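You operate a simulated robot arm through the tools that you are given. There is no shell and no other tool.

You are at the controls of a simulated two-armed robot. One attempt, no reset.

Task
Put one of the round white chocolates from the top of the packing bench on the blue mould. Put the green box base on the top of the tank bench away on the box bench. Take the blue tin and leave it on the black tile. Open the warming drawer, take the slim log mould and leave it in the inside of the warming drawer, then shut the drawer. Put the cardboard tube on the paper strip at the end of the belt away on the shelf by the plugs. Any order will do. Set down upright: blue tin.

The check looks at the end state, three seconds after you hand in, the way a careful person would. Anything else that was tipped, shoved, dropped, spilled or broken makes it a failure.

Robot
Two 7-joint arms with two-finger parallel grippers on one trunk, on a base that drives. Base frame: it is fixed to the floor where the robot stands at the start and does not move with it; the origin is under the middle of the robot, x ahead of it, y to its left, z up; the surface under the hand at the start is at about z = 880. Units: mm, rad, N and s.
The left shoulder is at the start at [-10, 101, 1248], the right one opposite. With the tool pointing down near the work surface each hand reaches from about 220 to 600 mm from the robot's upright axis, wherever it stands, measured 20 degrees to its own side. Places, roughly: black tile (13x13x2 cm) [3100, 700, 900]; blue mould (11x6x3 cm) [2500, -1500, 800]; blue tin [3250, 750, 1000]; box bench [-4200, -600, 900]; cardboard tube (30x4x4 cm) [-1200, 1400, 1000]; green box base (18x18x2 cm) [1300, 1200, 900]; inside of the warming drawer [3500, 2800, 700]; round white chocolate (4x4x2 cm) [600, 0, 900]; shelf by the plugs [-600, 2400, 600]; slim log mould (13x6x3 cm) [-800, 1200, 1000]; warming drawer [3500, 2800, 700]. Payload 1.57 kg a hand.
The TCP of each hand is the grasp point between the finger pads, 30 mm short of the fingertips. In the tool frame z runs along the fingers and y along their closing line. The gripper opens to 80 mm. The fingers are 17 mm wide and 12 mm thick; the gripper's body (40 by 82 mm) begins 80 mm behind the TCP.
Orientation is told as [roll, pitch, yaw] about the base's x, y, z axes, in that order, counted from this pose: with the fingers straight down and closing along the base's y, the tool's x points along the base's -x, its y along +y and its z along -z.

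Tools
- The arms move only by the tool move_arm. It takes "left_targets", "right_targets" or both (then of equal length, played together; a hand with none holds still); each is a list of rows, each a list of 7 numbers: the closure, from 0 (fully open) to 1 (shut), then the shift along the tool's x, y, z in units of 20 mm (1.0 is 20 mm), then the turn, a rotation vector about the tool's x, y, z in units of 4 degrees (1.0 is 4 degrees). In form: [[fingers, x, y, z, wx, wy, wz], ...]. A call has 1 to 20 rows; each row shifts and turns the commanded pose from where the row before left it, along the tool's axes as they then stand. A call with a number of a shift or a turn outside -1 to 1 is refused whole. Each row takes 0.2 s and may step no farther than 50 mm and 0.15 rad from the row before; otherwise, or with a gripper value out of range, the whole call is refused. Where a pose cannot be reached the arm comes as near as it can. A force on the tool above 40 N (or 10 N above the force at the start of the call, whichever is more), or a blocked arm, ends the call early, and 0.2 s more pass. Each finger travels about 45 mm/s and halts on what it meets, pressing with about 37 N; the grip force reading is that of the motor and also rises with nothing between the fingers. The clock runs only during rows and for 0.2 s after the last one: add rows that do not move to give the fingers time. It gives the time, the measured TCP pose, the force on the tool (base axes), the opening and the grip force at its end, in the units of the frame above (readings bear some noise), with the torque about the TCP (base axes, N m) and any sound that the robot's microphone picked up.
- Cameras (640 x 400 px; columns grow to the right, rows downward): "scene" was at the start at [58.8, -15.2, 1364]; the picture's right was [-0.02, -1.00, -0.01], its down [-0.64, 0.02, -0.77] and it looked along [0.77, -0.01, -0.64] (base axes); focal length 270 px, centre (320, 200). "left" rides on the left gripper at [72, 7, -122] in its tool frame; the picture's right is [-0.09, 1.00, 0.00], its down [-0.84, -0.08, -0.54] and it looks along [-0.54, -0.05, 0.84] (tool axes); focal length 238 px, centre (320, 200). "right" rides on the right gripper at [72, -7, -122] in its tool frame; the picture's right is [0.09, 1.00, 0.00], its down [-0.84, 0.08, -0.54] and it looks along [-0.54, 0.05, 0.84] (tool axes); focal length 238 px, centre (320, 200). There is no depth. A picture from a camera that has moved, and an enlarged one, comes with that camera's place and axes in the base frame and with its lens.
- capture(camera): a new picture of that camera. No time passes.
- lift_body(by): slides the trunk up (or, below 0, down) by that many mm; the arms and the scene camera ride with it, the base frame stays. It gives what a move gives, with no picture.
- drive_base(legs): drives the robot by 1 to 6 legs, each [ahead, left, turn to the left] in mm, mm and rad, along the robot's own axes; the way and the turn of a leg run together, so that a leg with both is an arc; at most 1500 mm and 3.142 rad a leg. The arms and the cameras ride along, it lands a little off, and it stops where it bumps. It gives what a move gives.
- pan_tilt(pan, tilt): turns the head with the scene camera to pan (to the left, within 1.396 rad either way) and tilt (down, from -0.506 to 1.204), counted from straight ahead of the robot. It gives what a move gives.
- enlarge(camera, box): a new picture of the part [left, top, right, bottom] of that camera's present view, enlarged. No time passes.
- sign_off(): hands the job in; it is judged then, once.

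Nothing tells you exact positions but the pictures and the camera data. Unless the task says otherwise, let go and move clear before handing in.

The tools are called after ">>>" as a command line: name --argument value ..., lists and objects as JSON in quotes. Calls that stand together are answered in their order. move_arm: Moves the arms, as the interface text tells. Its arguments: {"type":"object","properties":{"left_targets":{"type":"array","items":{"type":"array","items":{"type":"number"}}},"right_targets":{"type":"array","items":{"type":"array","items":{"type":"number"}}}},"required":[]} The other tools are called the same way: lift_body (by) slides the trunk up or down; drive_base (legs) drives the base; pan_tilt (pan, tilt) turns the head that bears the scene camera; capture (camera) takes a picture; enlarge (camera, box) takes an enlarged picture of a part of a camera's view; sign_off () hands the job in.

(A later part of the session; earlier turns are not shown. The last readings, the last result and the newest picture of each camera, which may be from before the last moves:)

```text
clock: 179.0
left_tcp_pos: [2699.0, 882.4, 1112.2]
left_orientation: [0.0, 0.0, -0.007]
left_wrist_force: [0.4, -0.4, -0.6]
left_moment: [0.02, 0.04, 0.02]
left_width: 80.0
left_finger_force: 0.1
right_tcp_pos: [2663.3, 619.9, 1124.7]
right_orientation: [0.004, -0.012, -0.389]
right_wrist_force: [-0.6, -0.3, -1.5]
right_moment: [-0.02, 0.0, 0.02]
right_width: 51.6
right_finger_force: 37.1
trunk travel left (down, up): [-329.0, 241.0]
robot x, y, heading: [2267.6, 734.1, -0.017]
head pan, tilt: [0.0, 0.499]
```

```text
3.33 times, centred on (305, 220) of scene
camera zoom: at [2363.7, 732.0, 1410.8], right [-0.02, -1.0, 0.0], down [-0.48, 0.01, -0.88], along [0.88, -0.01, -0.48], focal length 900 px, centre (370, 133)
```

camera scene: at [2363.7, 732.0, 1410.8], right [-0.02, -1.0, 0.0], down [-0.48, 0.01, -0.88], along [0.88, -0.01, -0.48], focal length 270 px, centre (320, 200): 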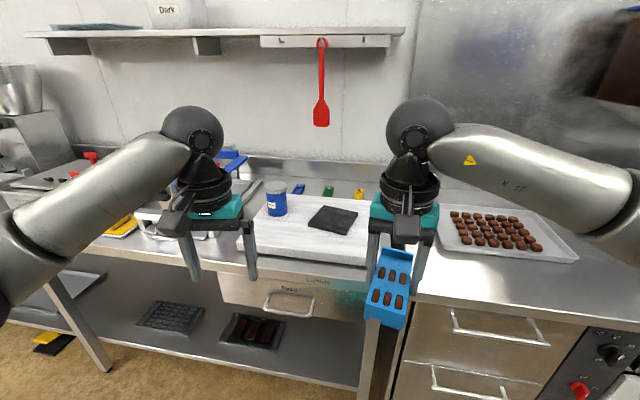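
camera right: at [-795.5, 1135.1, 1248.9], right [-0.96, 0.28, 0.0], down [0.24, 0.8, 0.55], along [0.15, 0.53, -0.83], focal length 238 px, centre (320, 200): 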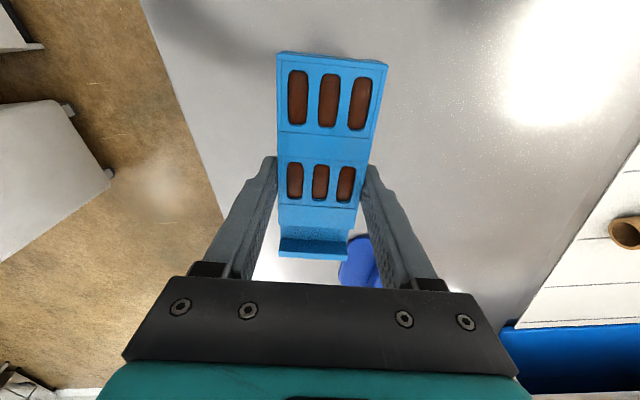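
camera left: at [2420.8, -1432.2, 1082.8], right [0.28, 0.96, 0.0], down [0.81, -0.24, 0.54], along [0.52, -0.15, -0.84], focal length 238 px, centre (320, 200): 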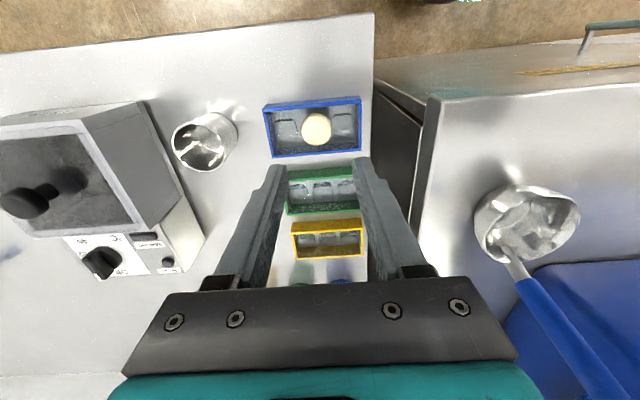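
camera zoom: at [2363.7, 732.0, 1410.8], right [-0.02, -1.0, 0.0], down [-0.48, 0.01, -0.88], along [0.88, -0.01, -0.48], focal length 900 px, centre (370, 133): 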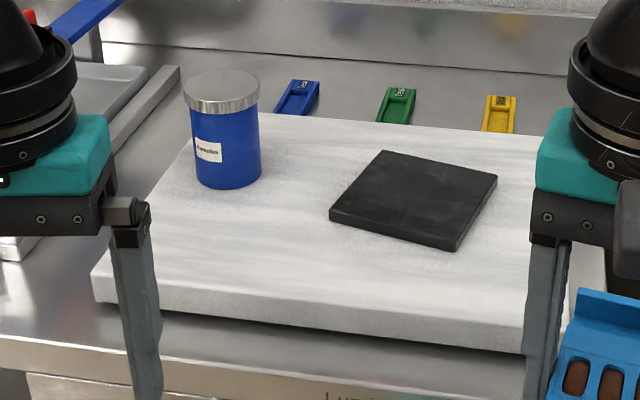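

The tin is about 68 mm wide with a 73 mm lid, at roughly [3139, 865]; the tile centre is near [3095, 685]. I'll drive closer.

>>> drive_base --legs '[[340, 0, 0.017]]'

>>> capture --camera "scene"

>>> capture --camera "left"

```text
clock: 181.2
left_tcp_pos: [3036.0, 885.0, 1112.4]
left_orientation: [0.002, 0.001, 0.006]
left_wrist_force: [-0.2, 0.5, 0.4]
left_moment: [-0.01, 0.0, 0.03]
left_width: 80.3
left_finger_force: 0.0
right_tcp_pos: [3006.0, 621.7, 1124.7]
right_orientation: [0.004, -0.011, -0.38]
right_wrist_force: [0.9, 0.3, -0.7]
right_moment: [0.0, 0.0, -0.01]
right_width: 51.3
right_finger_force: 37.2
trunk travel left (down, up): [-329.0, 241.0]
robot x, y, heading: [2606.5, 733.8, -0.004]
head pan, tilt: [0.0, 0.499]
```

```text
taken
camera scene: at [2705.2, 730.1, 1410.8], right [0.0, -1.0, 0.0], down [-0.48, 0.0, -0.88], along [0.88, 0.0, -0.48], focal length 270 px, centre (320, 200)
```

scene: 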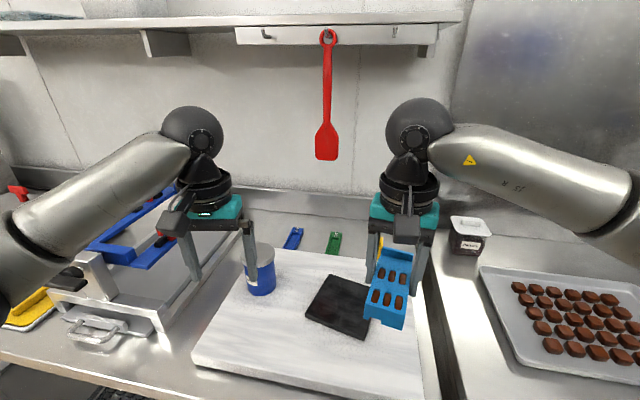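

```text
taken
camera left: at [2966.5, 891.1, 1232.9], right [0.09, 1.0, 0.0], down [0.84, -0.07, 0.54], along [0.54, -0.05, -0.84], focal length 238 px, centre (320, 200)
```

left: 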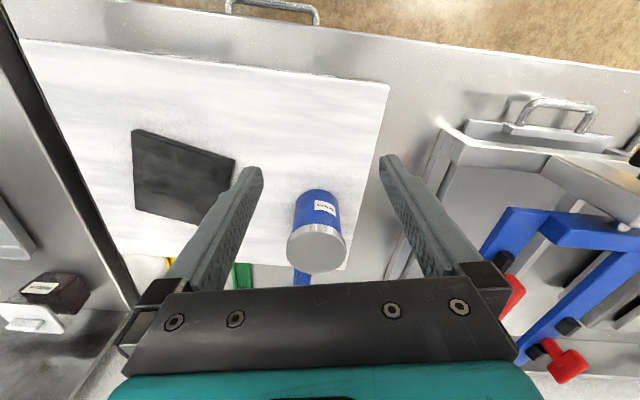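

The tin's lid centre is at about [3165, 869, 1028] and the board top at about z=930. I'll advance another 60 mm and position the open left hand above the tin.

>>> drive_base --legs '[[60, 0, 0]]'

>>> move_arm --left_targets '[[0, -0.7, -0.3, 0, 0, 0, 0], [0, -0.7, -0.3, 0, 0, 0, 0], [0, -0.7, -0.2, 0, 0, 0, 0], [0, -0.7, 0, 0, 0, 0, 0], [0, -0.6, 0, 0, 0, 0, 0], [0, 0, 0, 0, 0, 0, 0]]'

>>> capture --camera "left"

>>> capture --camera "scene"

```text
clock: 182.2
left_tcp_pos: [3095.9, 883.7, 1111.3]
left_orientation: [0.001, 0.002, 0.006]
left_wrist_force: [0.4, 0.6, 0.5]
left_moment: [-0.02, 0.03, 0.01]
left_width: 80.0
left_finger_force: 0.1
right_tcp_pos: [3064.1, 623.0, 1124.7]
right_orientation: [0.004, -0.01, -0.379]
right_wrist_force: [0.0, 0.3, -1.4]
right_moment: [0.02, 0.0, -0.01]
right_width: 51.4
right_finger_force: 37.3
trunk travel left (down, up): [-329.0, 241.0]
robot x, y, heading: [2665.4, 726.7, -0.005]
head pan, tilt: [0.0, 0.499]
```

```text
clock: 183.6
left_tcp_pos: [3163.9, 866.8, 1112.4]
left_orientation: [0.0, 0.0, 0.007]
left_wrist_force: [-0.1, 0.3, 0.0]
left_moment: [-0.01, 0.0, 0.0]
left_width: 79.9
left_finger_force: 0.1
right_tcp_pos: [3063.8, 622.3, 1125.5]
right_orientation: [0.003, -0.011, -0.379]
right_wrist_force: [-1.1, 0.1, -1.8]
right_moment: [0.0, -0.01, 0.02]
right_width: 51.6
right_finger_force: 37.2
trunk travel left (down, up): [-329.0, 241.0]
robot x, y, heading: [2662.9, 731.3, -0.004]
head pan, tilt: [0.0, 0.499]
```

```text
taken
camera left: at [3094.7, 873.7, 1233.5], right [0.09, 1.0, 0.0], down [0.84, -0.07, 0.54], along [0.54, -0.05, -0.84], focal length 238 px, centre (320, 200)
```

left: 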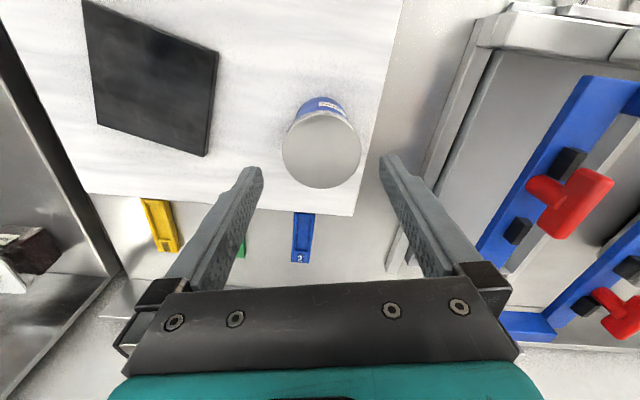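

```text
taken
camera scene: at [2763.8, 730.0, 1410.9], right [0.0, -1.0, 0.0], down [-0.48, 0.0, -0.88], along [0.88, 0.0, -0.48], focal length 270 px, centre (320, 200)
```

scene: 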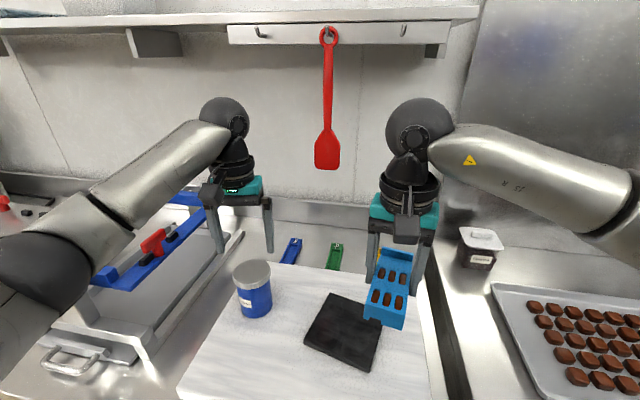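

Both cameras agree: tin axis at [3172, 867], lid top z≈1028. I'll centre the hand and descend to just above the lid to verify.

>>> move_arm --left_targets '[[0, -0.42, 0.03, 0, 0, 0, 0.1], [0, 0, 0, 0.8, 0, 0, 0], [0, 0, 0, 0.8, 0, 0, 0], [0, 0, 0, 0.6, 0, 0, 0], [0, 0, 0, 0, 0, 0, 0]]'

>>> capture --camera "left"

>>> enlarge --camera "scene" --box '[190, 180, 310, 330]'

```text
clock: 184.8
left_tcp_pos: [3171.9, 868.5, 1067.1]
left_orientation: [0.001, 0.001, 0.0]
left_wrist_force: [0.7, 0.4, 0.2]
left_moment: [0.0, -0.01, 0.01]
left_width: 79.8
left_finger_force: 0.0
right_tcp_pos: [3063.4, 621.6, 1125.3]
right_orientation: [0.003, -0.01, -0.379]
right_wrist_force: [-0.2, -0.8, -1.2]
right_moment: [-0.01, 0.03, -0.03]
right_width: 51.3
right_finger_force: 36.8
trunk travel left (down, up): [-329.0, 241.0]
robot x, y, heading: [2664.2, 726.4, -0.003]
head pan, tilt: [0.0, 0.499]
```

```text
taken
camera left: at [3101.8, 876.4, 1189.3], right [0.09, 1.0, 0.0], down [0.84, -0.08, 0.54], along [0.54, -0.05, -0.84], focal length 238 px, centre (320, 200)
```

left: 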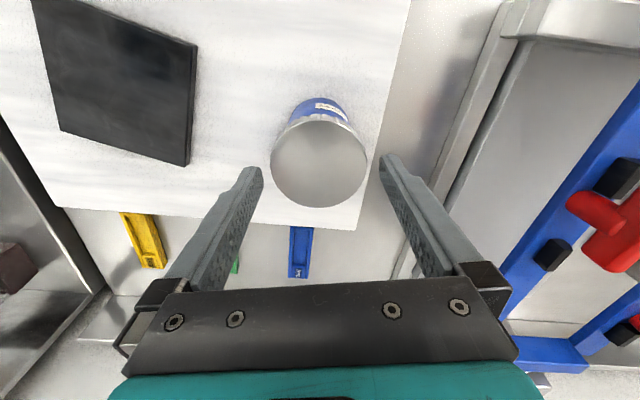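

```text
2.67 times, centred on (250, 255) of scene
camera zoom: at [2763.9, 729.9, 1410.9], right [0.0, -1.0, 0.0], down [-0.48, 0.0, -0.88], along [0.88, 0.0, -0.48], focal length 720 px, centre (507, 53)
```

zoom: 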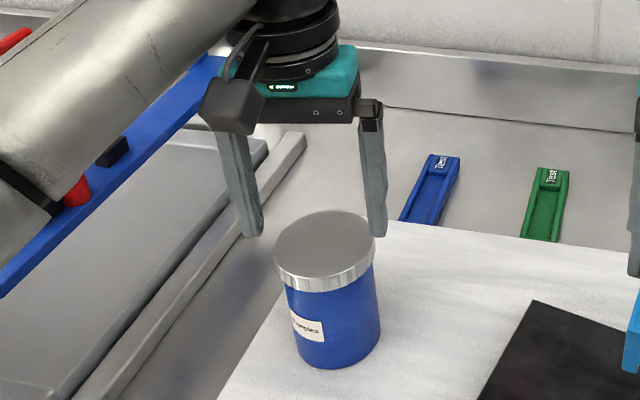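

Aligned to within a millimetre. I'll descend around the tin and close.

>>> move_arm --left_targets '[[0, 0, 0.03, 0.6, 0, 0, 0], [0, 0, 0, 0.7, 0, 0, 0], [0, 0, 0, 0.7, 0, 0, 0], [0, 0, 0, 0.75, 0, 0, 0], [0, 0, 0, 0, 0, 0, 0]]'

>>> move_arm --left_targets '[[0.1, 0, 0, 0, 0, 0, 0], [0.18, 0, 0, 0, 0, 0, 0], [0.24, 0, 0, 0, 0, 0, 0], [0.24, 0, 0, 0, 0, 0, 0]]'

>>> capture --camera "left"

>>> enlarge --camera "scene" --box '[190, 180, 310, 330]'

```text
clock: 186.0
left_tcp_pos: [3171.7, 870.1, 1012.7]
left_orientation: [0.003, 0.0, 0.0]
left_wrist_force: [1.0, -0.2, -0.3]
left_moment: [-0.01, 0.01, 0.0]
left_width: 79.9
left_finger_force: 0.1
right_tcp_pos: [3063.8, 621.0, 1124.9]
right_orientation: [0.003, -0.011, -0.378]
right_wrist_force: [-0.5, -0.3, -0.9]
right_moment: [-0.02, 0.0, 0.0]
right_width: 51.2
right_finger_force: 37.2
trunk travel left (down, up): [-329.0, 241.0]
robot x, y, heading: [2665.6, 727.7, -0.001]
head pan, tilt: [0.0, 0.499]
```

```text
clock: 187.0
left_tcp_pos: [3170.2, 869.0, 1012.7]
left_orientation: [0.003, -0.001, 0.002]
left_wrist_force: [0.3, -0.6, -0.2]
left_moment: [-0.03, -0.02, -0.03]
left_width: 74.0
left_finger_force: 37.0
right_tcp_pos: [3064.1, 622.3, 1124.5]
right_orientation: [0.002, -0.01, -0.379]
right_wrist_force: [-0.9, 0.0, -1.4]
right_moment: [0.0, -0.05, -0.02]
right_width: 51.4
right_finger_force: 36.4
trunk travel left (down, up): [-329.0, 241.0]
robot x, y, heading: [2668.3, 728.0, -0.0]
head pan, tilt: [0.0, 0.499]
```

```text
taken
camera left: at [3100.7, 876.4, 1133.6], right [0.09, 1.0, 0.0], down [0.84, -0.08, 0.54], along [0.54, -0.05, -0.84], focal length 238 px, centre (320, 200)
```

left: 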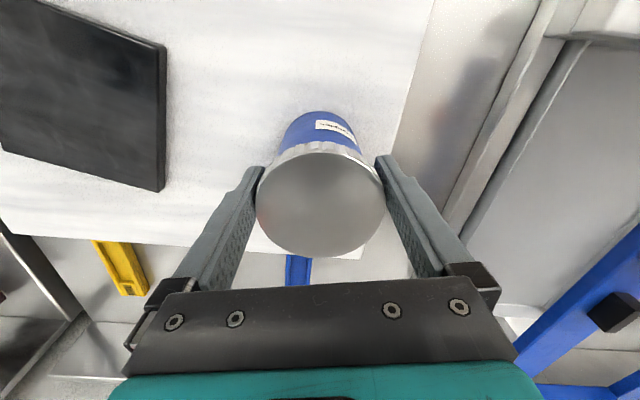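

```text
2.67 times, centred on (250, 255) of scene
camera zoom: at [2763.9, 729.8, 1410.8], right [0.0, -1.0, 0.0], down [-0.48, 0.0, -0.88], along [0.88, 0.0, -0.48], focal length 720 px, centre (507, 53)
```

zoom: 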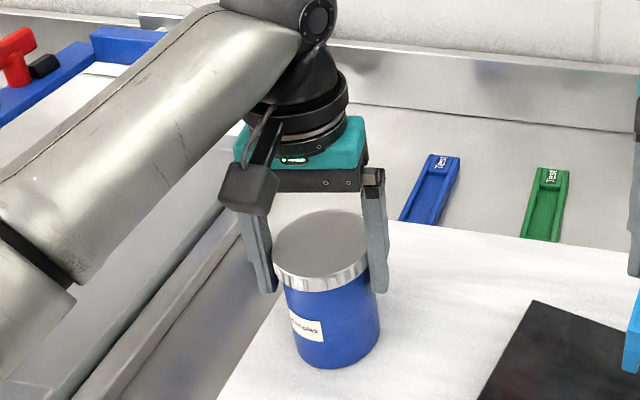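

The tin is gripped by its lid at 74 mm. I'll lift slightly to test while moving the right hand aside.

>>> move_arm --left_targets '[[0.25, 0, 0, -0.2, 0, 0, 0], [0.25, 0, 0, -0.4, 0, 0, 0], [0.25, 0, 0, -0.6, 0, 0, 0], [0.25, 0, 0, -0.6, 0, 0, 0], [0.25, 0, 0, -0.6, 0, 0, 0], [0.25, 0, 0, -0.2, 0, 0, 0], [0.25, 0, 0, 0, 0, 0, 0], [0.25, 0, 0, 0, 0, 0, 0], [0.25, 0, 0, 0, 0, 0, 0]]' --right_targets '[[0.46, -0.12, -0.91, 0, 0, 0, 0], [0.46, -0.12, -0.91, 0, 0, 0, 0], [0.46, -0.12, -0.91, 0, 0, 0, 0], [0.46, -0.12, -0.91, 0, 0, 0, 0], [0.46, -0.12, -0.91, 0, 0, 0, 0], [0.46, -0.12, -0.91, 0, 0, 0, 0], [0.46, -0.12, -0.91, 0, 0, 0, 0], [0.46, -0.12, -0.91, 0, 0, 0, 0], [0.46, 0, 0, 0, 0, 0, 0]]'

>>> capture --camera "scene"

>>> capture --camera "left"

```text
clock: 189.0
left_tcp_pos: [3173.2, 870.7, 1064.4]
left_orientation: [-0.001, 0.0, -0.001]
left_wrist_force: [0.0, -0.5, -1.3]
left_moment: [-0.02, 0.04, -0.01]
left_width: 73.9
left_finger_force: 36.7
right_tcp_pos: [3029.0, 478.3, 1124.3]
right_orientation: [0.003, -0.012, -0.377]
right_wrist_force: [-0.1, -0.3, -2.4]
right_moment: [0.01, 0.0, -0.01]
right_width: 51.4
right_finger_force: 36.9
trunk travel left (down, up): [-329.0, 241.0]
robot x, y, heading: [2664.9, 730.6, -0.005]
head pan, tilt: [0.0, 0.499]
```

```text
taken
camera scene: at [2764.1, 730.1, 1410.8], right [0.0, -1.0, 0.0], down [-0.48, 0.0, -0.88], along [0.88, 0.0, -0.48], focal length 270 px, centre (320, 200)
```

scene: 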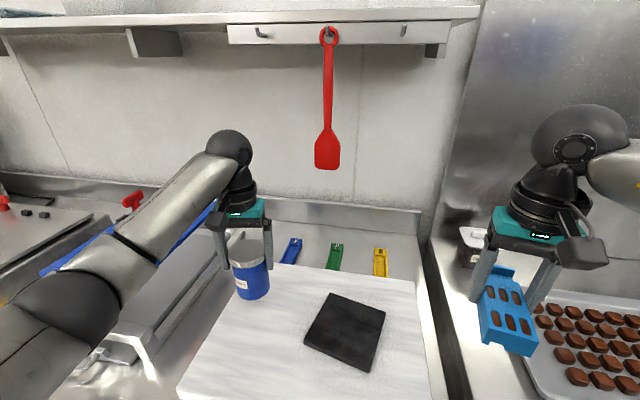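

```text
taken
camera left: at [3102.2, 877.3, 1185.8], right [0.09, 1.0, 0.0], down [0.84, -0.08, 0.54], along [0.54, -0.05, -0.84], focal length 238 px, centre (320, 200)
```

left: 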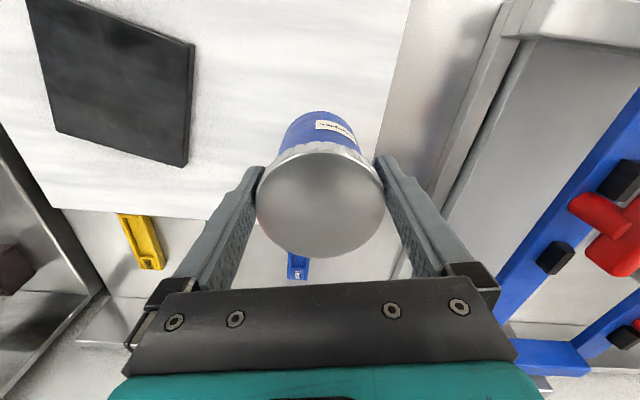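

The tin lifts upright. I'll carry it over to the tile and check the position from above.

>>> move_arm --left_targets '[[0.25, 0.29, -0.95, -0.1, 0, 0, 0], [0.25, 0.29, -0.95, 0, 0, 0, 0], [0.25, 0.29, -0.95, 0, 0, 0, 0], [0.25, 0.29, -0.95, 0, 0, 0, 0], [0.25, 0.29, -0.95, 0, 0, 0, 0], [0.25, 0.29, -0.95, 0, 0, 0, 0], [0.25, 0.29, -0.95, 0, 0, 0, 0], [0.25, 0.29, -0.95, 0, 0, 0, 0], [0.25, 0.29, -0.95, 0, 0, 0, 0], [0.25, 0.29, -0.95, 0, 0, 0, 0], [0.25, 0, 0, 0, 0, 0, 0]]'

>>> capture --camera "left"

>>> enlarge --camera "scene" --box '[270, 210, 430, 390]'

>>> capture --camera "right"

```text
clock: 191.4
left_tcp_pos: [3116.7, 679.4, 1065.9]
left_orientation: [0.002, 0.001, 0.0]
left_wrist_force: [0.2, 0.4, -1.6]
left_moment: [0.01, 0.0, -0.03]
left_width: 74.0
left_finger_force: 37.3
right_tcp_pos: [3029.3, 479.1, 1123.8]
right_orientation: [0.003, -0.011, -0.379]
right_wrist_force: [0.9, 0.0, -0.9]
right_moment: [0.01, -0.03, -0.01]
right_width: 51.5
right_finger_force: 37.0
trunk travel left (down, up): [-329.0, 241.0]
robot x, y, heading: [2663.5, 729.6, -0.002]
head pan, tilt: [0.0, 0.499]
```

```text
taken
camera left: at [3045.5, 686.6, 1187.2], right [0.09, 1.0, 0.0], down [0.84, -0.08, 0.54], along [0.54, -0.05, -0.84], focal length 238 px, centre (320, 200)
```

left: 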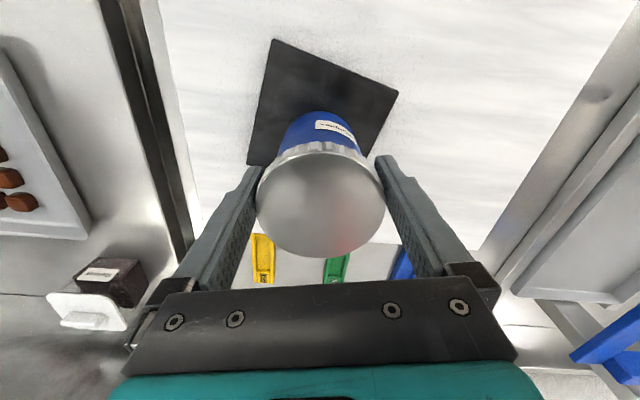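

```text
2.22 times, centred on (350, 300) of scene
camera zoom: at [2764.1, 730.1, 1410.8], right [0.0, -1.0, 0.0], down [-0.48, 0.0, -0.88], along [0.88, 0.0, -0.48], focal length 600 px, centre (253, -22)
```

zoom: 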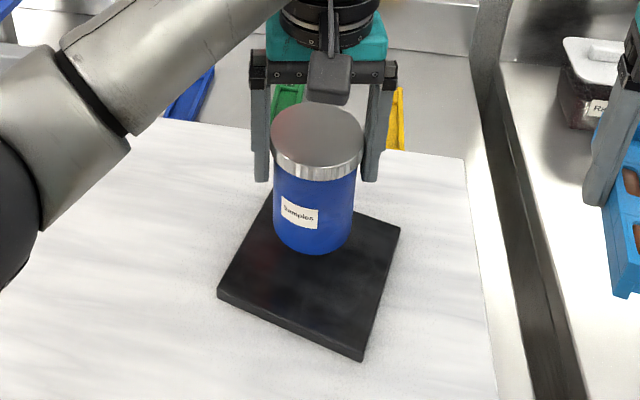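

```text
taken
camera right: at [2957.7, 498.6, 1245.9], right [0.28, 0.96, 0.0], down [0.8, -0.24, 0.55], along [0.53, -0.15, -0.83], focal length 238 px, centre (320, 200)
```

right: 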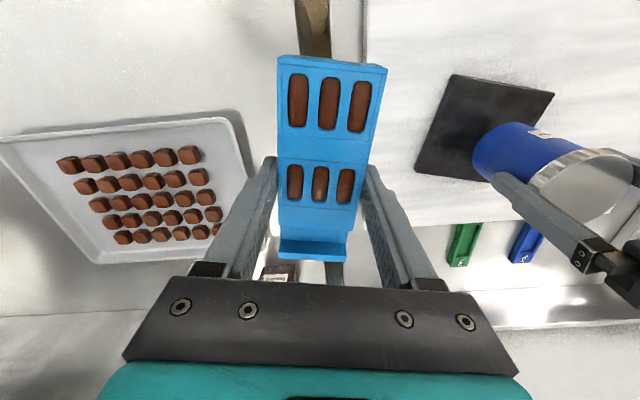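

Tile centre works out at [3118, 677] with its top near z=931; the tin is within 2-3 mm of that. I'll descend most of the way, then feel for contact.

>>> move_arm --left_targets '[[0.25, -0.08, -0.1, 0.3, 0, 0, 0], [0.25, 0, 0, 0.5, 0, 0, 0], [0.25, 0, 0, 0.5, 0, 0, 0], [0.25, 0, 0, 0.3, 0, 0, 0], [0.25, 0, 0, 0, 0, 0, 0]]'

>>> enlarge --camera "scene" --box '[270, 210, 430, 390]'

```text
clock: 192.6
left_tcp_pos: [3117.6, 677.9, 1035.4]
left_orientation: [-0.001, 0.001, 0.001]
left_wrist_force: [-1.2, 0.1, -1.8]
left_moment: [-0.03, 0.02, 0.02]
left_width: 74.1
left_finger_force: 37.2
right_tcp_pos: [3030.6, 479.3, 1124.7]
right_orientation: [0.002, -0.011, -0.378]
right_wrist_force: [0.2, -0.3, -2.0]
right_moment: [-0.02, 0.0, 0.01]
right_width: 51.5
right_finger_force: 37.1
trunk travel left (down, up): [-329.0, 241.0]
robot x, y, heading: [2666.5, 732.2, -0.005]
head pan, tilt: [0.0, 0.499]
```

```text
2.22 times, centred on (350, 300) of scene
camera zoom: at [2764.0, 729.8, 1410.8], right [0.0, -1.0, 0.0], down [-0.48, 0.0, -0.88], along [0.88, 0.0, -0.48], focal length 600 px, centre (253, -22)
```

zoom: 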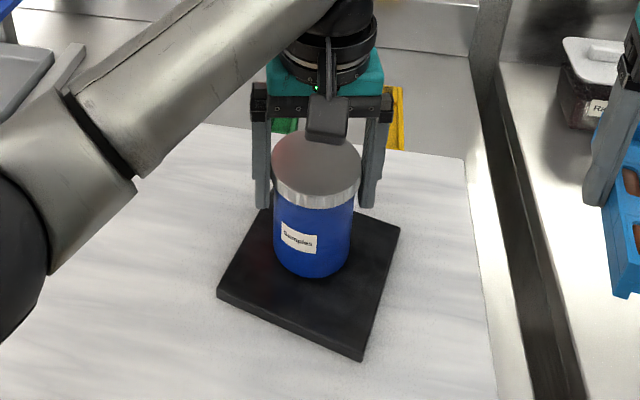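

>>> move_arm --left_targets '[[0.25, 0, 0, 0.1, 0, 0, 0], [0.25, 0, 0, 0.1, 0, 0, 0], [0.25, 0, 0, 0.1, 0, 0, 0], [0.25, 0, 0, 0, 0, 0, 0]]'

```text
clock: 193.6
left_tcp_pos: [3116.7, 677.8, 1029.2]
left_orientation: [0.003, 0.001, 0.0]
left_wrist_force: [0.2, -1.3, -2.0]
left_moment: [0.01, 0.03, 0.0]
left_width: 74.0
left_finger_force: 36.8
right_tcp_pos: [3029.5, 477.5, 1125.2]
right_orientation: [0.004, -0.011, -0.379]
right_wrist_force: [-0.4, -0.4, -1.4]
right_moment: [0.04, 0.01, -0.06]
right_width: 51.5
right_finger_force: 37.3
trunk travel left (down, up): [-329.0, 241.0]
robot x, y, heading: [2664.2, 732.2, -0.003]
head pan, tilt: [0.0, 0.499]
```

No contact yet at 1029; I'll keep easing down in small steps.

>>> move_arm --left_targets '[[0.25, 0, 0, 0.08, 0, 0, 0], [0.25, 0, 0, 0.08, 0, 0, 0], [0.25, 0, 0, 0.08, 0, 0, 0], [0.25, 0, 0, 0, 0, 0, 0]]'

>>> enlarge --camera "scene" --box '[290, 250, 410, 370]'

```text
clock: 194.6
left_tcp_pos: [3116.4, 677.5, 1025.8]
left_orientation: [0.001, -0.002, -0.002]
left_wrist_force: [0.4, 2.2, 19.3]
left_moment: [0.7, 0.08, -0.07]
left_width: 74.0
left_finger_force: 37.0
right_tcp_pos: [3029.7, 479.2, 1125.1]
right_orientation: [0.004, -0.011, -0.379]
right_wrist_force: [0.2, -0.5, -0.8]
right_moment: [-0.05, -0.02, -0.04]
right_width: 51.4
right_finger_force: 36.7
trunk travel left (down, up): [-329.0, 241.0]
robot x, y, heading: [2665.4, 729.4, -0.004]
head pan, tilt: [0.0, 0.499]
```

```text
3.33 times, centred on (350, 310) of scene
camera zoom: at [2762.7, 730.3, 1411.1], right [0.0, -1.0, 0.0], down [-0.48, 0.0, -0.88], along [0.88, 0.0, -0.48], focal length 900 px, centre (220, -167)
```

zoom: 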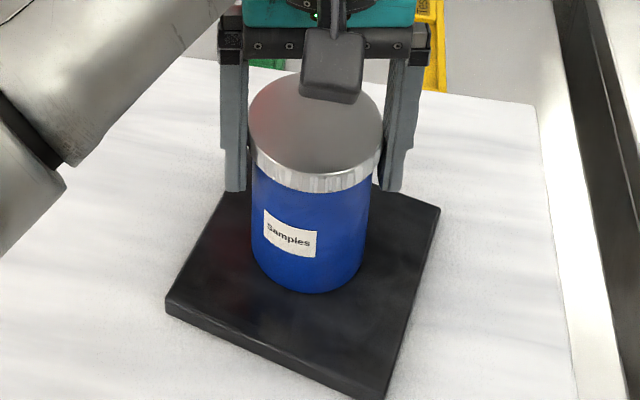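

The tin is standing on the tile. I'll ease the pressure, open the fingers and rise.

>>> move_arm --left_targets '[[0.25, 0, 0, -0.06, 0, 0, 0], [0.2, 0, 0, 0, 0, 0, 0], [0.1, 0, 0, 0, 0, 0, 0], [0, 0, 0, 0, 0, 0, 0], [0, 0, 0, 0, 0, 0, 0]]'

>>> capture --camera "left"

```text
clock: 195.8
left_tcp_pos: [3115.5, 679.5, 1025.3]
left_orientation: [0.001, 0.002, 0.0]
left_wrist_force: [-0.8, 0.6, 0.1]
left_moment: [0.01, 0.0, -0.01]
left_width: 80.0
left_finger_force: 0.1
right_tcp_pos: [3027.9, 478.7, 1124.1]
right_orientation: [0.003, -0.01, -0.38]
right_wrist_force: [0.3, -0.5, -0.8]
right_moment: [0.02, 0.01, 0.03]
right_width: 51.1
right_finger_force: 36.9
trunk travel left (down, up): [-329.0, 241.0]
robot x, y, heading: [2666.6, 735.5, -0.004]
head pan, tilt: [0.0, 0.499]
```

```text
taken
camera left: at [3045.7, 684.8, 1146.1], right [0.09, 1.0, 0.0], down [0.84, -0.08, 0.54], along [0.54, -0.05, -0.84], focal length 238 px, centre (320, 200)
```

left: 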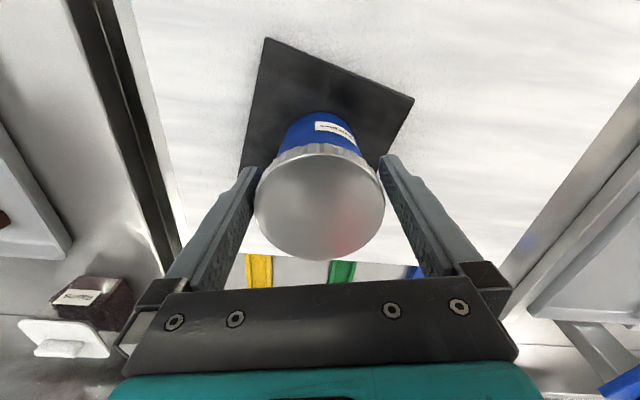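

>>> move_arm --left_targets '[[0, 0, 0, -0.3, 0, 0, 0], [0, 0, 0, -0.5, 0, 0, 0], [0, 0, 0, -0.7, 0, 0, 0], [0, 0, 0, -1, 0, 0, 0], [0, 0, 0, -1, 0, 0, 0], [0, 0, 0, -1, 0, 0, 0], [0, 0, 0, 0, 0, 0, 0]]'

>>> capture --camera "scene"

>>> capture --camera "left"

```text
clock: 197.4
left_tcp_pos: [3117.2, 676.9, 1114.9]
left_orientation: [0.001, 0.001, 0.0]
left_wrist_force: [0.1, 0.0, 0.6]
left_moment: [-0.01, -0.01, 0.01]
left_width: 79.8
left_finger_force: 0.1
right_tcp_pos: [3029.7, 478.3, 1124.7]
right_orientation: [0.003, -0.011, -0.379]
right_wrist_force: [-0.4, -0.3, -1.7]
right_moment: [-0.01, 0.01, 0.01]
right_width: 51.5
right_finger_force: 36.6
trunk travel left (down, up): [-329.0, 241.0]
robot x, y, heading: [2669.1, 732.5, -0.003]
head pan, tilt: [0.0, 0.499]
```

```text
taken
camera scene: at [2763.9, 729.8, 1410.8], right [0.0, -1.0, 0.0], down [-0.48, 0.0, -0.88], along [0.88, 0.0, -0.48], focal length 270 px, centre (320, 200)
```

scene: 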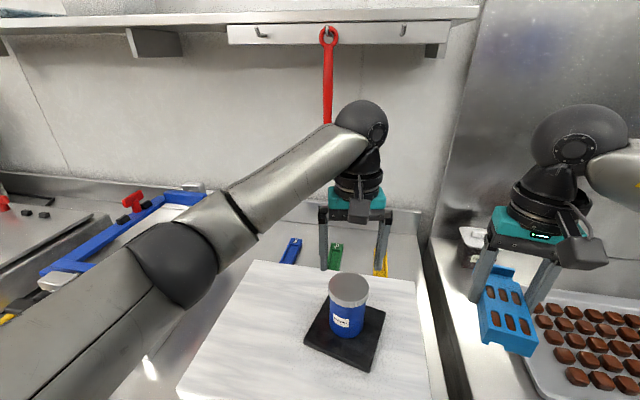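

```text
taken
camera left: at [3046.5, 683.5, 1236.0], right [0.09, 1.0, 0.0], down [0.84, -0.08, 0.54], along [0.54, -0.05, -0.84], focal length 238 px, centre (320, 200)
```

left: 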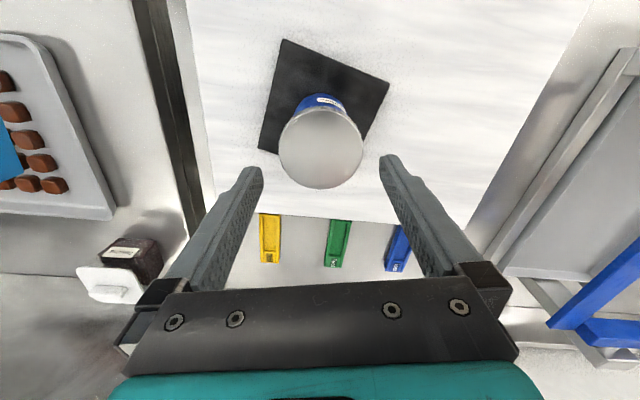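

The tin stands upright on the tile. I'll retract the left hand and back out, then head to the warming drawer.

>>> move_arm --left_targets '[[0, 0.4, 0.94, 0, 0, 0, 0], [0, 0.4, 0.94, 0, 0, 0, 0], [0, 0.4, 0.94, 0, 0, 0, 0], [0, 0.4, 0.94, 0, 0, 0, 0], [0, 0.4, 0.94, 0, 0, 0, 0], [0, 0.4, 0.94, 0, 0, 0, 0], [0, 0.4, 0.94, 0, 0, 0, 0], [0, 0.4, 0.94, 0, 0, 0, 0]]' --right_targets '[[0.46, 0.4, 0.5, 0, 0, 0, 0], [0.46, 0.4, 0.5, 0, 0, 0, 0], [0.46, 0.4, 0.5, 0, 0, 0, 0], [0.46, 0, 0.5, 0, 0, 0, 0], [0.46, 0, 0.5, 0, 0, 0, 0], [0.46, 0, 0, 0, 0, 0, 0], [0.46, 0, 0, 0, 0, 0, 0], [0.46, 0, 0, 0, 0, 0, 0]]'

>>> drive_base --legs '[[-350, 0, 0], [0, 1250, 0]]'

>>> pan_tilt --pan 0.45 --tilt 0.5

>>> capture --camera "scene"

```text
clock: 199.2
left_tcp_pos: [3051.9, 829.4, 1115.2]
left_orientation: [0.001, -0.001, -0.002]
left_wrist_force: [-0.3, -0.2, 0.1]
left_moment: [0.05, 0.0, 0.03]
left_width: 80.1
left_finger_force: 0.0
right_tcp_pos: [3025.5, 536.1, 1126.3]
right_orientation: [0.004, -0.009, -0.377]
right_wrist_force: [-0.3, -0.9, -1.4]
right_moment: [0.0, -0.01, 0.02]
right_width: 51.4
right_finger_force: 36.9
trunk travel left (down, up): [-329.0, 241.0]
robot x, y, heading: [2667.7, 727.8, -0.003]
head pan, tilt: [0.0, 0.499]
```

```text
clock: 207.4
left_tcp_pos: [2705.3, 2090.6, 1114.4]
left_orientation: [-0.002, -0.002, -0.003]
left_wrist_force: [-0.1, 0.3, 0.1]
left_moment: [0.01, 0.0, 0.01]
left_width: 79.9
left_finger_force: 0.1
right_tcp_pos: [2678.3, 1797.9, 1127.6]
right_orientation: [0.004, -0.012, -0.377]
right_wrist_force: [0.7, 0.4, -0.6]
right_moment: [-0.03, -0.01, 0.0]
right_width: 51.5
right_finger_force: 36.4
trunk travel left (down, up): [-329.0, 241.0]
robot x, y, heading: [2320.6, 1991.9, -0.003]
head pan, tilt: [0.0, 0.499]
```

```text
clock: 208.3
left_tcp_pos: [2705.6, 2089.4, 1115.2]
left_orientation: [0.001, 0.0, 0.0]
left_wrist_force: [-0.2, -0.3, -0.1]
left_moment: [0.01, 0.0, -0.01]
left_width: 79.8
left_finger_force: 0.0
right_tcp_pos: [2677.7, 1797.0, 1125.9]
right_orientation: [0.003, -0.009, -0.377]
right_wrist_force: [0.0, 0.7, -2.1]
right_moment: [0.0, 0.0, 0.02]
right_width: 51.5
right_finger_force: 36.9
trunk travel left (down, up): [-329.0, 241.0]
robot x, y, heading: [2316.6, 1994.6, -0.002]
head pan, tilt: [0.45, 0.499]
```

```text
taken
camera scene: at [2408.2, 2032.0, 1410.8], right [0.43, -0.9, 0.0], down [-0.43, -0.21, -0.88], along [0.79, 0.38, -0.48], focal length 270 px, centre (320, 200)
```

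scene: 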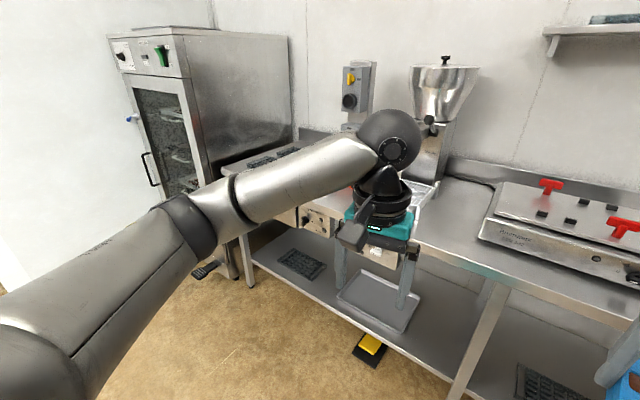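

The tall steel cabinet with a glass door is here; I need to see its lower front for the warming drawer. I'll move left and look again.

>>> drive_base --legs '[[0, 450, 0]]'

>>> pan_tilt --pan 0.1 --tilt 0.6

>>> capture --camera "scene"

>>> pan_tilt --pan 0.8 --tilt 0.5

>>> capture --camera "scene"

```text
clock: 211.1
left_tcp_pos: [2707.0, 2537.7, 1114.0]
left_orientation: [-0.001, 0.0, -0.001]
left_wrist_force: [-0.7, 0.1, -0.1]
left_moment: [-0.07, 0.0, 0.01]
left_width: 80.0
left_finger_force: 0.0
right_tcp_pos: [2679.5, 2243.1, 1125.6]
right_orientation: [0.004, -0.01, -0.379]
right_wrist_force: [0.2, 0.3, -1.7]
right_moment: [-0.01, 0.0, 0.05]
right_width: 51.6
right_finger_force: 37.1
trunk travel left (down, up): [-329.0, 241.0]
robot x, y, heading: [2319.8, 2441.1, -0.003]
head pan, tilt: [0.45, 0.499]
```

```text
clock: 211.9
left_tcp_pos: [2708.1, 2536.9, 1113.9]
left_orientation: [0.001, 0.0, -0.001]
left_wrist_force: [0.8, -0.9, -0.4]
left_moment: [-0.01, 0.0, -0.03]
left_width: 80.0
left_finger_force: 0.1
right_tcp_pos: [2678.4, 2243.6, 1124.6]
right_orientation: [0.004, -0.01, -0.38]
right_wrist_force: [0.0, -0.4, -1.0]
right_moment: [0.02, -0.01, -0.03]
right_width: 51.6
right_finger_force: 37.3
trunk travel left (down, up): [-329.0, 241.0]
robot x, y, heading: [2318.1, 2439.7, -0.011]
head pan, tilt: [0.099, 0.6]
```

```text
taken
camera scene: at [2415.9, 2447.9, 1401.8], right [0.1, -1.0, 0.0], down [-0.56, -0.05, -0.83], along [0.82, 0.08, -0.56], focal length 270 px, centre (320, 200)
```

scene: 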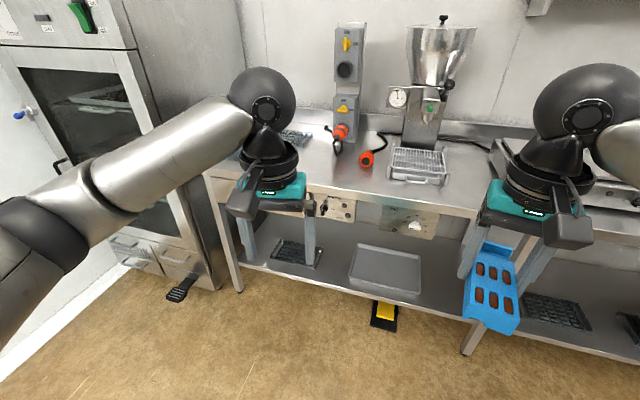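

```text
clock: 212.9
left_tcp_pos: [2707.6, 2536.0, 1113.7]
left_orientation: [0.003, 0.0, -0.002]
left_wrist_force: [0.1, -0.4, 0.1]
left_moment: [-0.02, 0.0, 0.02]
left_width: 79.9
left_finger_force: 0.0
right_tcp_pos: [2680.6, 2243.5, 1125.6]
right_orientation: [0.004, -0.011, -0.379]
right_wrist_force: [0.4, -1.0, -0.8]
right_moment: [-0.01, 0.0, 0.0]
right_width: 51.5
right_finger_force: 37.6
trunk travel left (down, up): [-329.0, 241.0]
robot x, y, heading: [2319.9, 2444.5, -0.007]
head pan, tilt: [0.799, 0.499]
```

```text
taken
camera scene: at [2391.7, 2504.2, 1410.8], right [0.71, -0.7, 0.0], down [-0.34, -0.34, -0.88], along [0.62, 0.63, -0.48], focal length 270 px, centre (320, 200)
```

scene: 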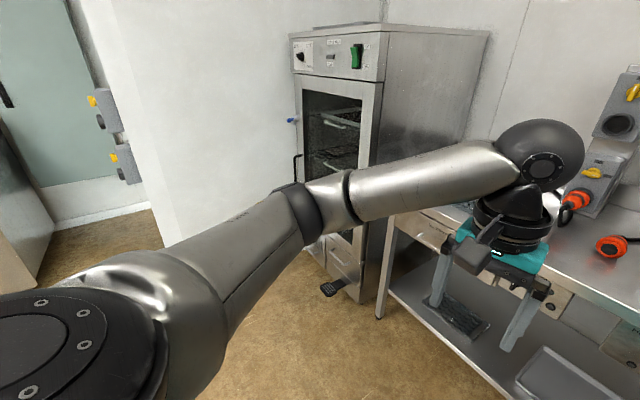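

I'll zoom in on the drawer fronts under the bench next to the cabinet.

>>> enlarge --camera "scene" --box '[370, 180, 490, 290]'

>>> enlarge --camera "scene" --box '[280, 20, 400, 310]'

>>> capture --camera "left"

```text
3.64 times, centred on (430, 235) of scene
camera zoom: at [2391.7, 2504.2, 1410.8], right [0.71, -0.7, 0.0], down [-0.34, -0.34, -0.88], along [0.62, 0.63, -0.48], focal length 982 px, centre (-80, 73)
```

zoom: 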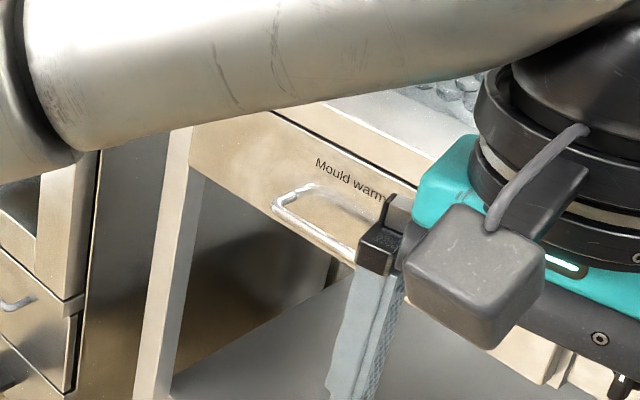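

```text
1.38 times, centred on (340, 165) of scene
camera zoom: at [2391.7, 2504.2, 1410.8], right [0.71, -0.7, 0.0], down [-0.34, -0.34, -0.88], along [0.62, 0.63, -0.48], focal length 372 px, centre (292, 248)
```

zoom: 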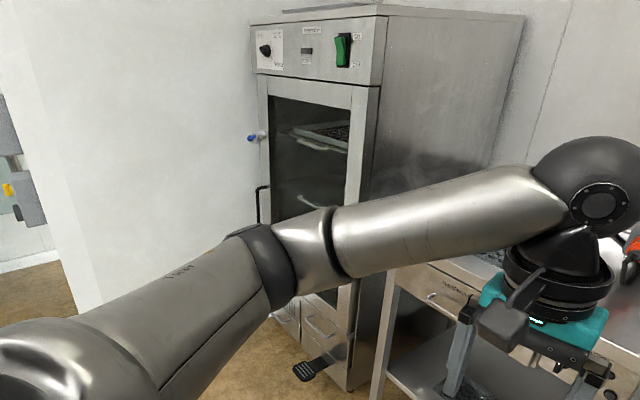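

```text
taken
camera left: at [2637.1, 2544.0, 1236.2], right [0.09, 1.0, 0.0], down [0.84, -0.08, 0.54], along [0.54, -0.05, -0.84], focal length 238 px, centre (320, 200)
```

left: 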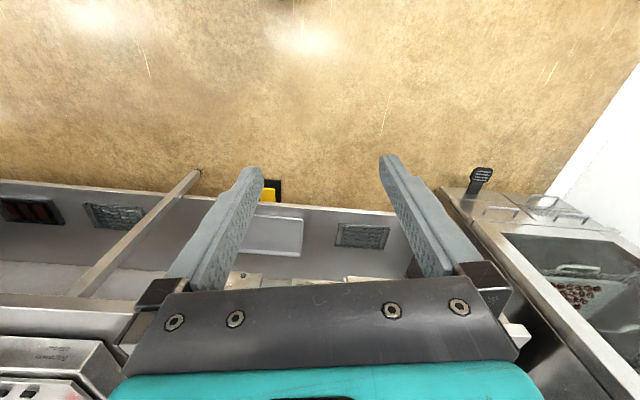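

The drawer labelled "Mould warm…" under the left end of the bench is the warming drawer, with a horizontal bar handle. I'll line up square to it.

>>> drive_base --legs '[[0, 0, -0.215], [200, 560, 0]]'

>>> pan_tilt --pan 0 --tilt 0.7

>>> capture --camera "scene"

```text
clock: 217.1
left_tcp_pos: [3036.7, 2952.7, 1114.9]
left_orientation: [0.001, 0.0, -0.225]
left_wrist_force: [-0.4, -0.1, -0.4]
left_moment: [0.03, -0.01, 0.01]
left_width: 80.2
left_finger_force: 0.1
right_tcp_pos: [2946.4, 2673.2, 1125.9]
right_orientation: [0.004, -0.009, -0.604]
right_wrist_force: [-0.3, 0.0, -1.5]
right_moment: [-0.02, -0.01, -0.03]
right_width: 51.5
right_finger_force: 37.3
trunk travel left (down, up): [-329.0, 241.0]
robot x, y, heading: [2639.8, 2939.9, -0.233]
head pan, tilt: [0.799, 0.499]
```

```text
clock: 218.2
left_tcp_pos: [3037.4, 2953.0, 1114.1]
left_orientation: [0.002, 0.0, -0.226]
left_wrist_force: [0.0, 0.0, 0.6]
left_moment: [0.02, -0.02, 0.0]
left_width: 80.2
left_finger_force: 0.0
right_tcp_pos: [2944.9, 2672.1, 1125.9]
right_orientation: [0.004, -0.01, -0.605]
right_wrist_force: [-1.0, -0.5, -1.4]
right_moment: [0.02, 0.0, -0.03]
right_width: 51.5
right_finger_force: 37.3
trunk travel left (down, up): [-329.0, 241.0]
robot x, y, heading: [2640.2, 2944.4, -0.231]
head pan, tilt: [0.0, 0.7]
```

```text
taken
camera scene: at [2728.7, 2922.2, 1393.1], right [-0.23, -0.97, 0.0], down [-0.63, 0.15, -0.77], along [0.75, -0.17, -0.64], focal length 270 px, centre (320, 200)
```

scene: 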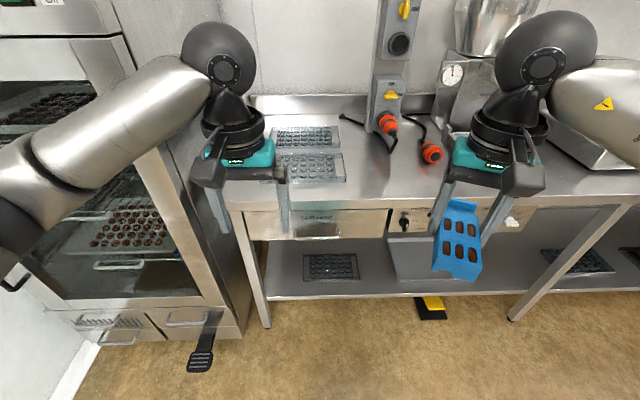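

>>> enlarge --camera "scene" --box '[230, 170, 430, 290]'

```text
3.20 times, centred on (330, 230) of scene
camera zoom: at [2728.7, 2922.2, 1393.1], right [-0.23, -0.97, 0.0], down [-0.63, 0.15, -0.77], along [0.75, -0.17, -0.64], focal length 864 px, centre (288, 104)
```

zoom: 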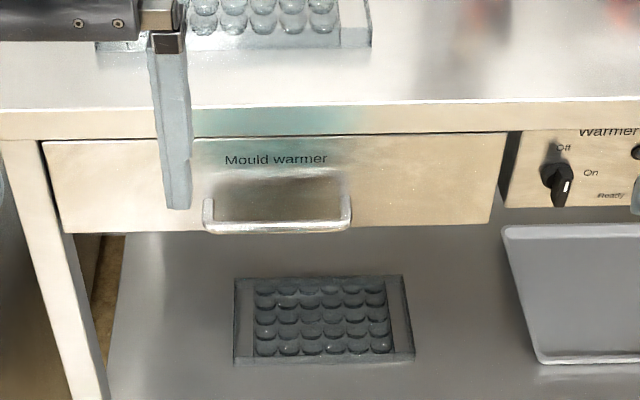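

The handle is a horizontal bar at about [3303, 2802, 746], protruding roughly 40 mm. I'll turn the left hand to point forward with the fingers closing vertically.

>>> move_arm --left_targets '[[0, -1, 0, 0, 0, 0, 0], [0, -1, 0, 0, 0, 0, 0], [0, -1, 0, 0, 0, 0, 0], [0, -1, 0, 0, 0, 0, 0], [0, -1, 0, 0, 0, 0, 0], [0, -1, 0, 0, 0, 0, 0], [0, 0, 0, 0, 0.963, -0.963, -0.963], [0, 0, 0, 0, 0.963, -0.963, -0.963], [0, 0, 0, 0, 0.963, -0.963, -0.963], [0, 0, 0, 0, 0.963, -0.963, -0.963], [0, 0, 0, 0, 0.963, -0.963, -0.963], [0, 0, 0, 0, 0.963, -0.963, -0.963], [0, 0, 0, 0, 0.963, -0.963, -0.963], [0, 0, 0, 0, 0.963, -0.963, -0.963]]' --right_targets '[[0.46, 0, 0, 0, 0, 0, 0], [0.46, 0, 0, 0, 0, 0, 0], [0.46, 0, 0, 0, 0, 0, 0], [0.46, 0, 0, 0, 0, 0, 0], [0.46, 0, 0, 0, 0, 0, 0], [0.46, 0, 0, -0.8, 0, 0, 0], [0.46, 0, 0, -0.8, 0, 0, 0], [0.46, 0, 0, -0.8, 0, 0, 0], [0.46, 0, 0, -0.6, 0, 0, 0], [0.46, 0, 0, 0, 0, 0, 0], [0.46, 0, 0, 0, 0, 0, 0], [0.46, 0, 0, 0, 0, 0, 0], [0.46, 0, 0, 0, 0, 0, 0], [0.46, 0, 0, 0, 0, 0, 0]]'

>>> capture --camera "scene"

```text
clock: 221.2
left_tcp_pos: [3154.9, 2924.8, 1115.2]
left_orientation: [-0.686, -0.335, 0.462]
left_wrist_force: [-0.4, 0.2, -0.4]
left_moment: [-0.01, -0.02, 0.02]
left_width: 80.0
left_finger_force: 0.1
right_tcp_pos: [2944.4, 2672.2, 1185.1]
right_orientation: [0.003, -0.011, -0.604]
right_wrist_force: [-0.2, 0.5, -1.5]
right_moment: [0.03, -0.01, 0.0]
right_width: 51.2
right_finger_force: 36.9
trunk travel left (down, up): [-329.0, 241.0]
robot x, y, heading: [2639.5, 2945.2, -0.226]
head pan, tilt: [0.0, 0.7]
```

```text
taken
camera scene: at [2728.5, 2922.3, 1393.1], right [-0.23, -0.97, 0.0], down [-0.63, 0.15, -0.77], along [0.75, -0.17, -0.64], focal length 270 px, centre (320, 200)
```

scene: 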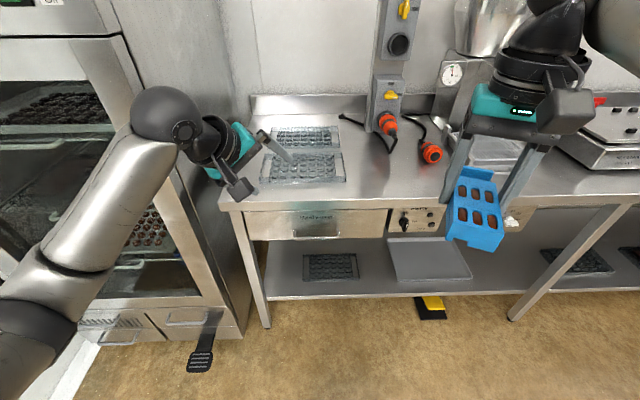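

>>> move_arm --left_targets '[[0, 0, 0, 0, 0.963, -0.963, -0.963], [0, 0, 0, 0, 0.963, -0.963, -0.963], [0, 0, 0, 0, 0.963, -0.963, -0.963], [0, 0, 0, 0, 0.963, -0.963, -0.963], [0, 0, 0, 0, 0.963, -0.963, -0.963], [0, 0, 0, 0, 0.963, -0.963, -0.963], [0, 0, 0, 0, 0.963, -0.963, -0.963], [0, 0, 0, 0, 0.963, -0.963, -0.963], [0, 0, 0, 0, 0.963, -0.963, -0.963], [0, 0, 0, 0, 0.963, -0.963, -0.963], [0, 0, 0, 0, 0, 0, 0]]'

>>> capture --camera "left"

>>> capture --camera "scene"

```text
clock: 223.7
left_tcp_pos: [3161.5, 2948.0, 1114.6]
left_orientation: [-1.588, -0.121, 1.355]
left_wrist_force: [-0.3, -0.2, -0.3]
left_moment: [0.01, -0.02, 0.01]
left_width: 80.1
left_finger_force: 0.2
right_tcp_pos: [2944.9, 2672.1, 1186.6]
right_orientation: [0.003, -0.01, -0.605]
right_wrist_force: [0.7, -0.4, -0.8]
right_moment: [-0.01, 0.02, 0.02]
right_width: 51.6
right_finger_force: 37.4
trunk travel left (down, up): [-329.0, 241.0]
robot x, y, heading: [2640.0, 2948.1, -0.232]
head pan, tilt: [0.0, 0.7]
```

```text
taken
camera left: at [3030.4, 2906.4, 1095.9], right [0.06, 0.2, -0.98], down [-0.36, 0.92, 0.17], along [0.93, 0.34, 0.13], focal length 238 px, centre (320, 200)
```

left: 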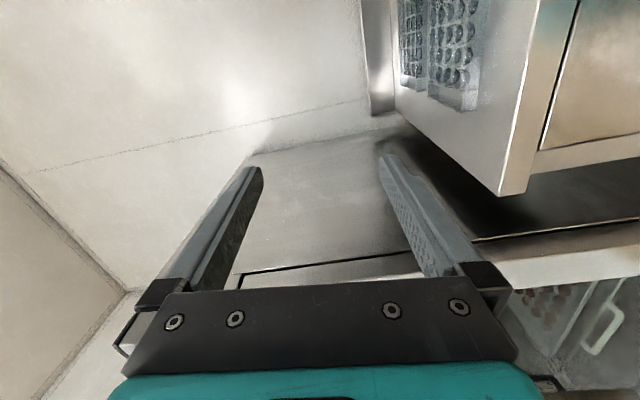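

```text
taken
camera scene: at [2728.7, 2921.8, 1393.1], right [-0.23, -0.97, 0.0], down [-0.63, 0.15, -0.76], along [0.75, -0.17, -0.64], focal length 270 px, centre (320, 200)
```

scene: 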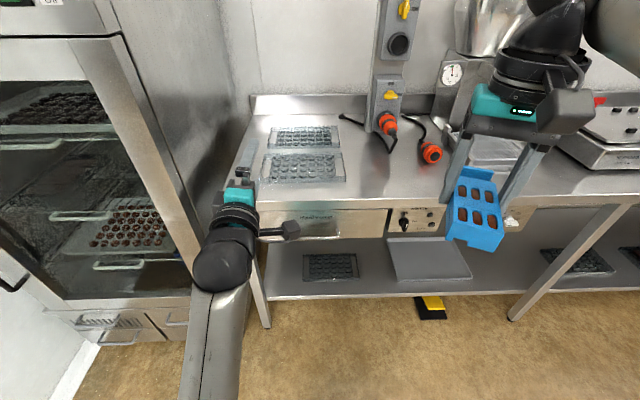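

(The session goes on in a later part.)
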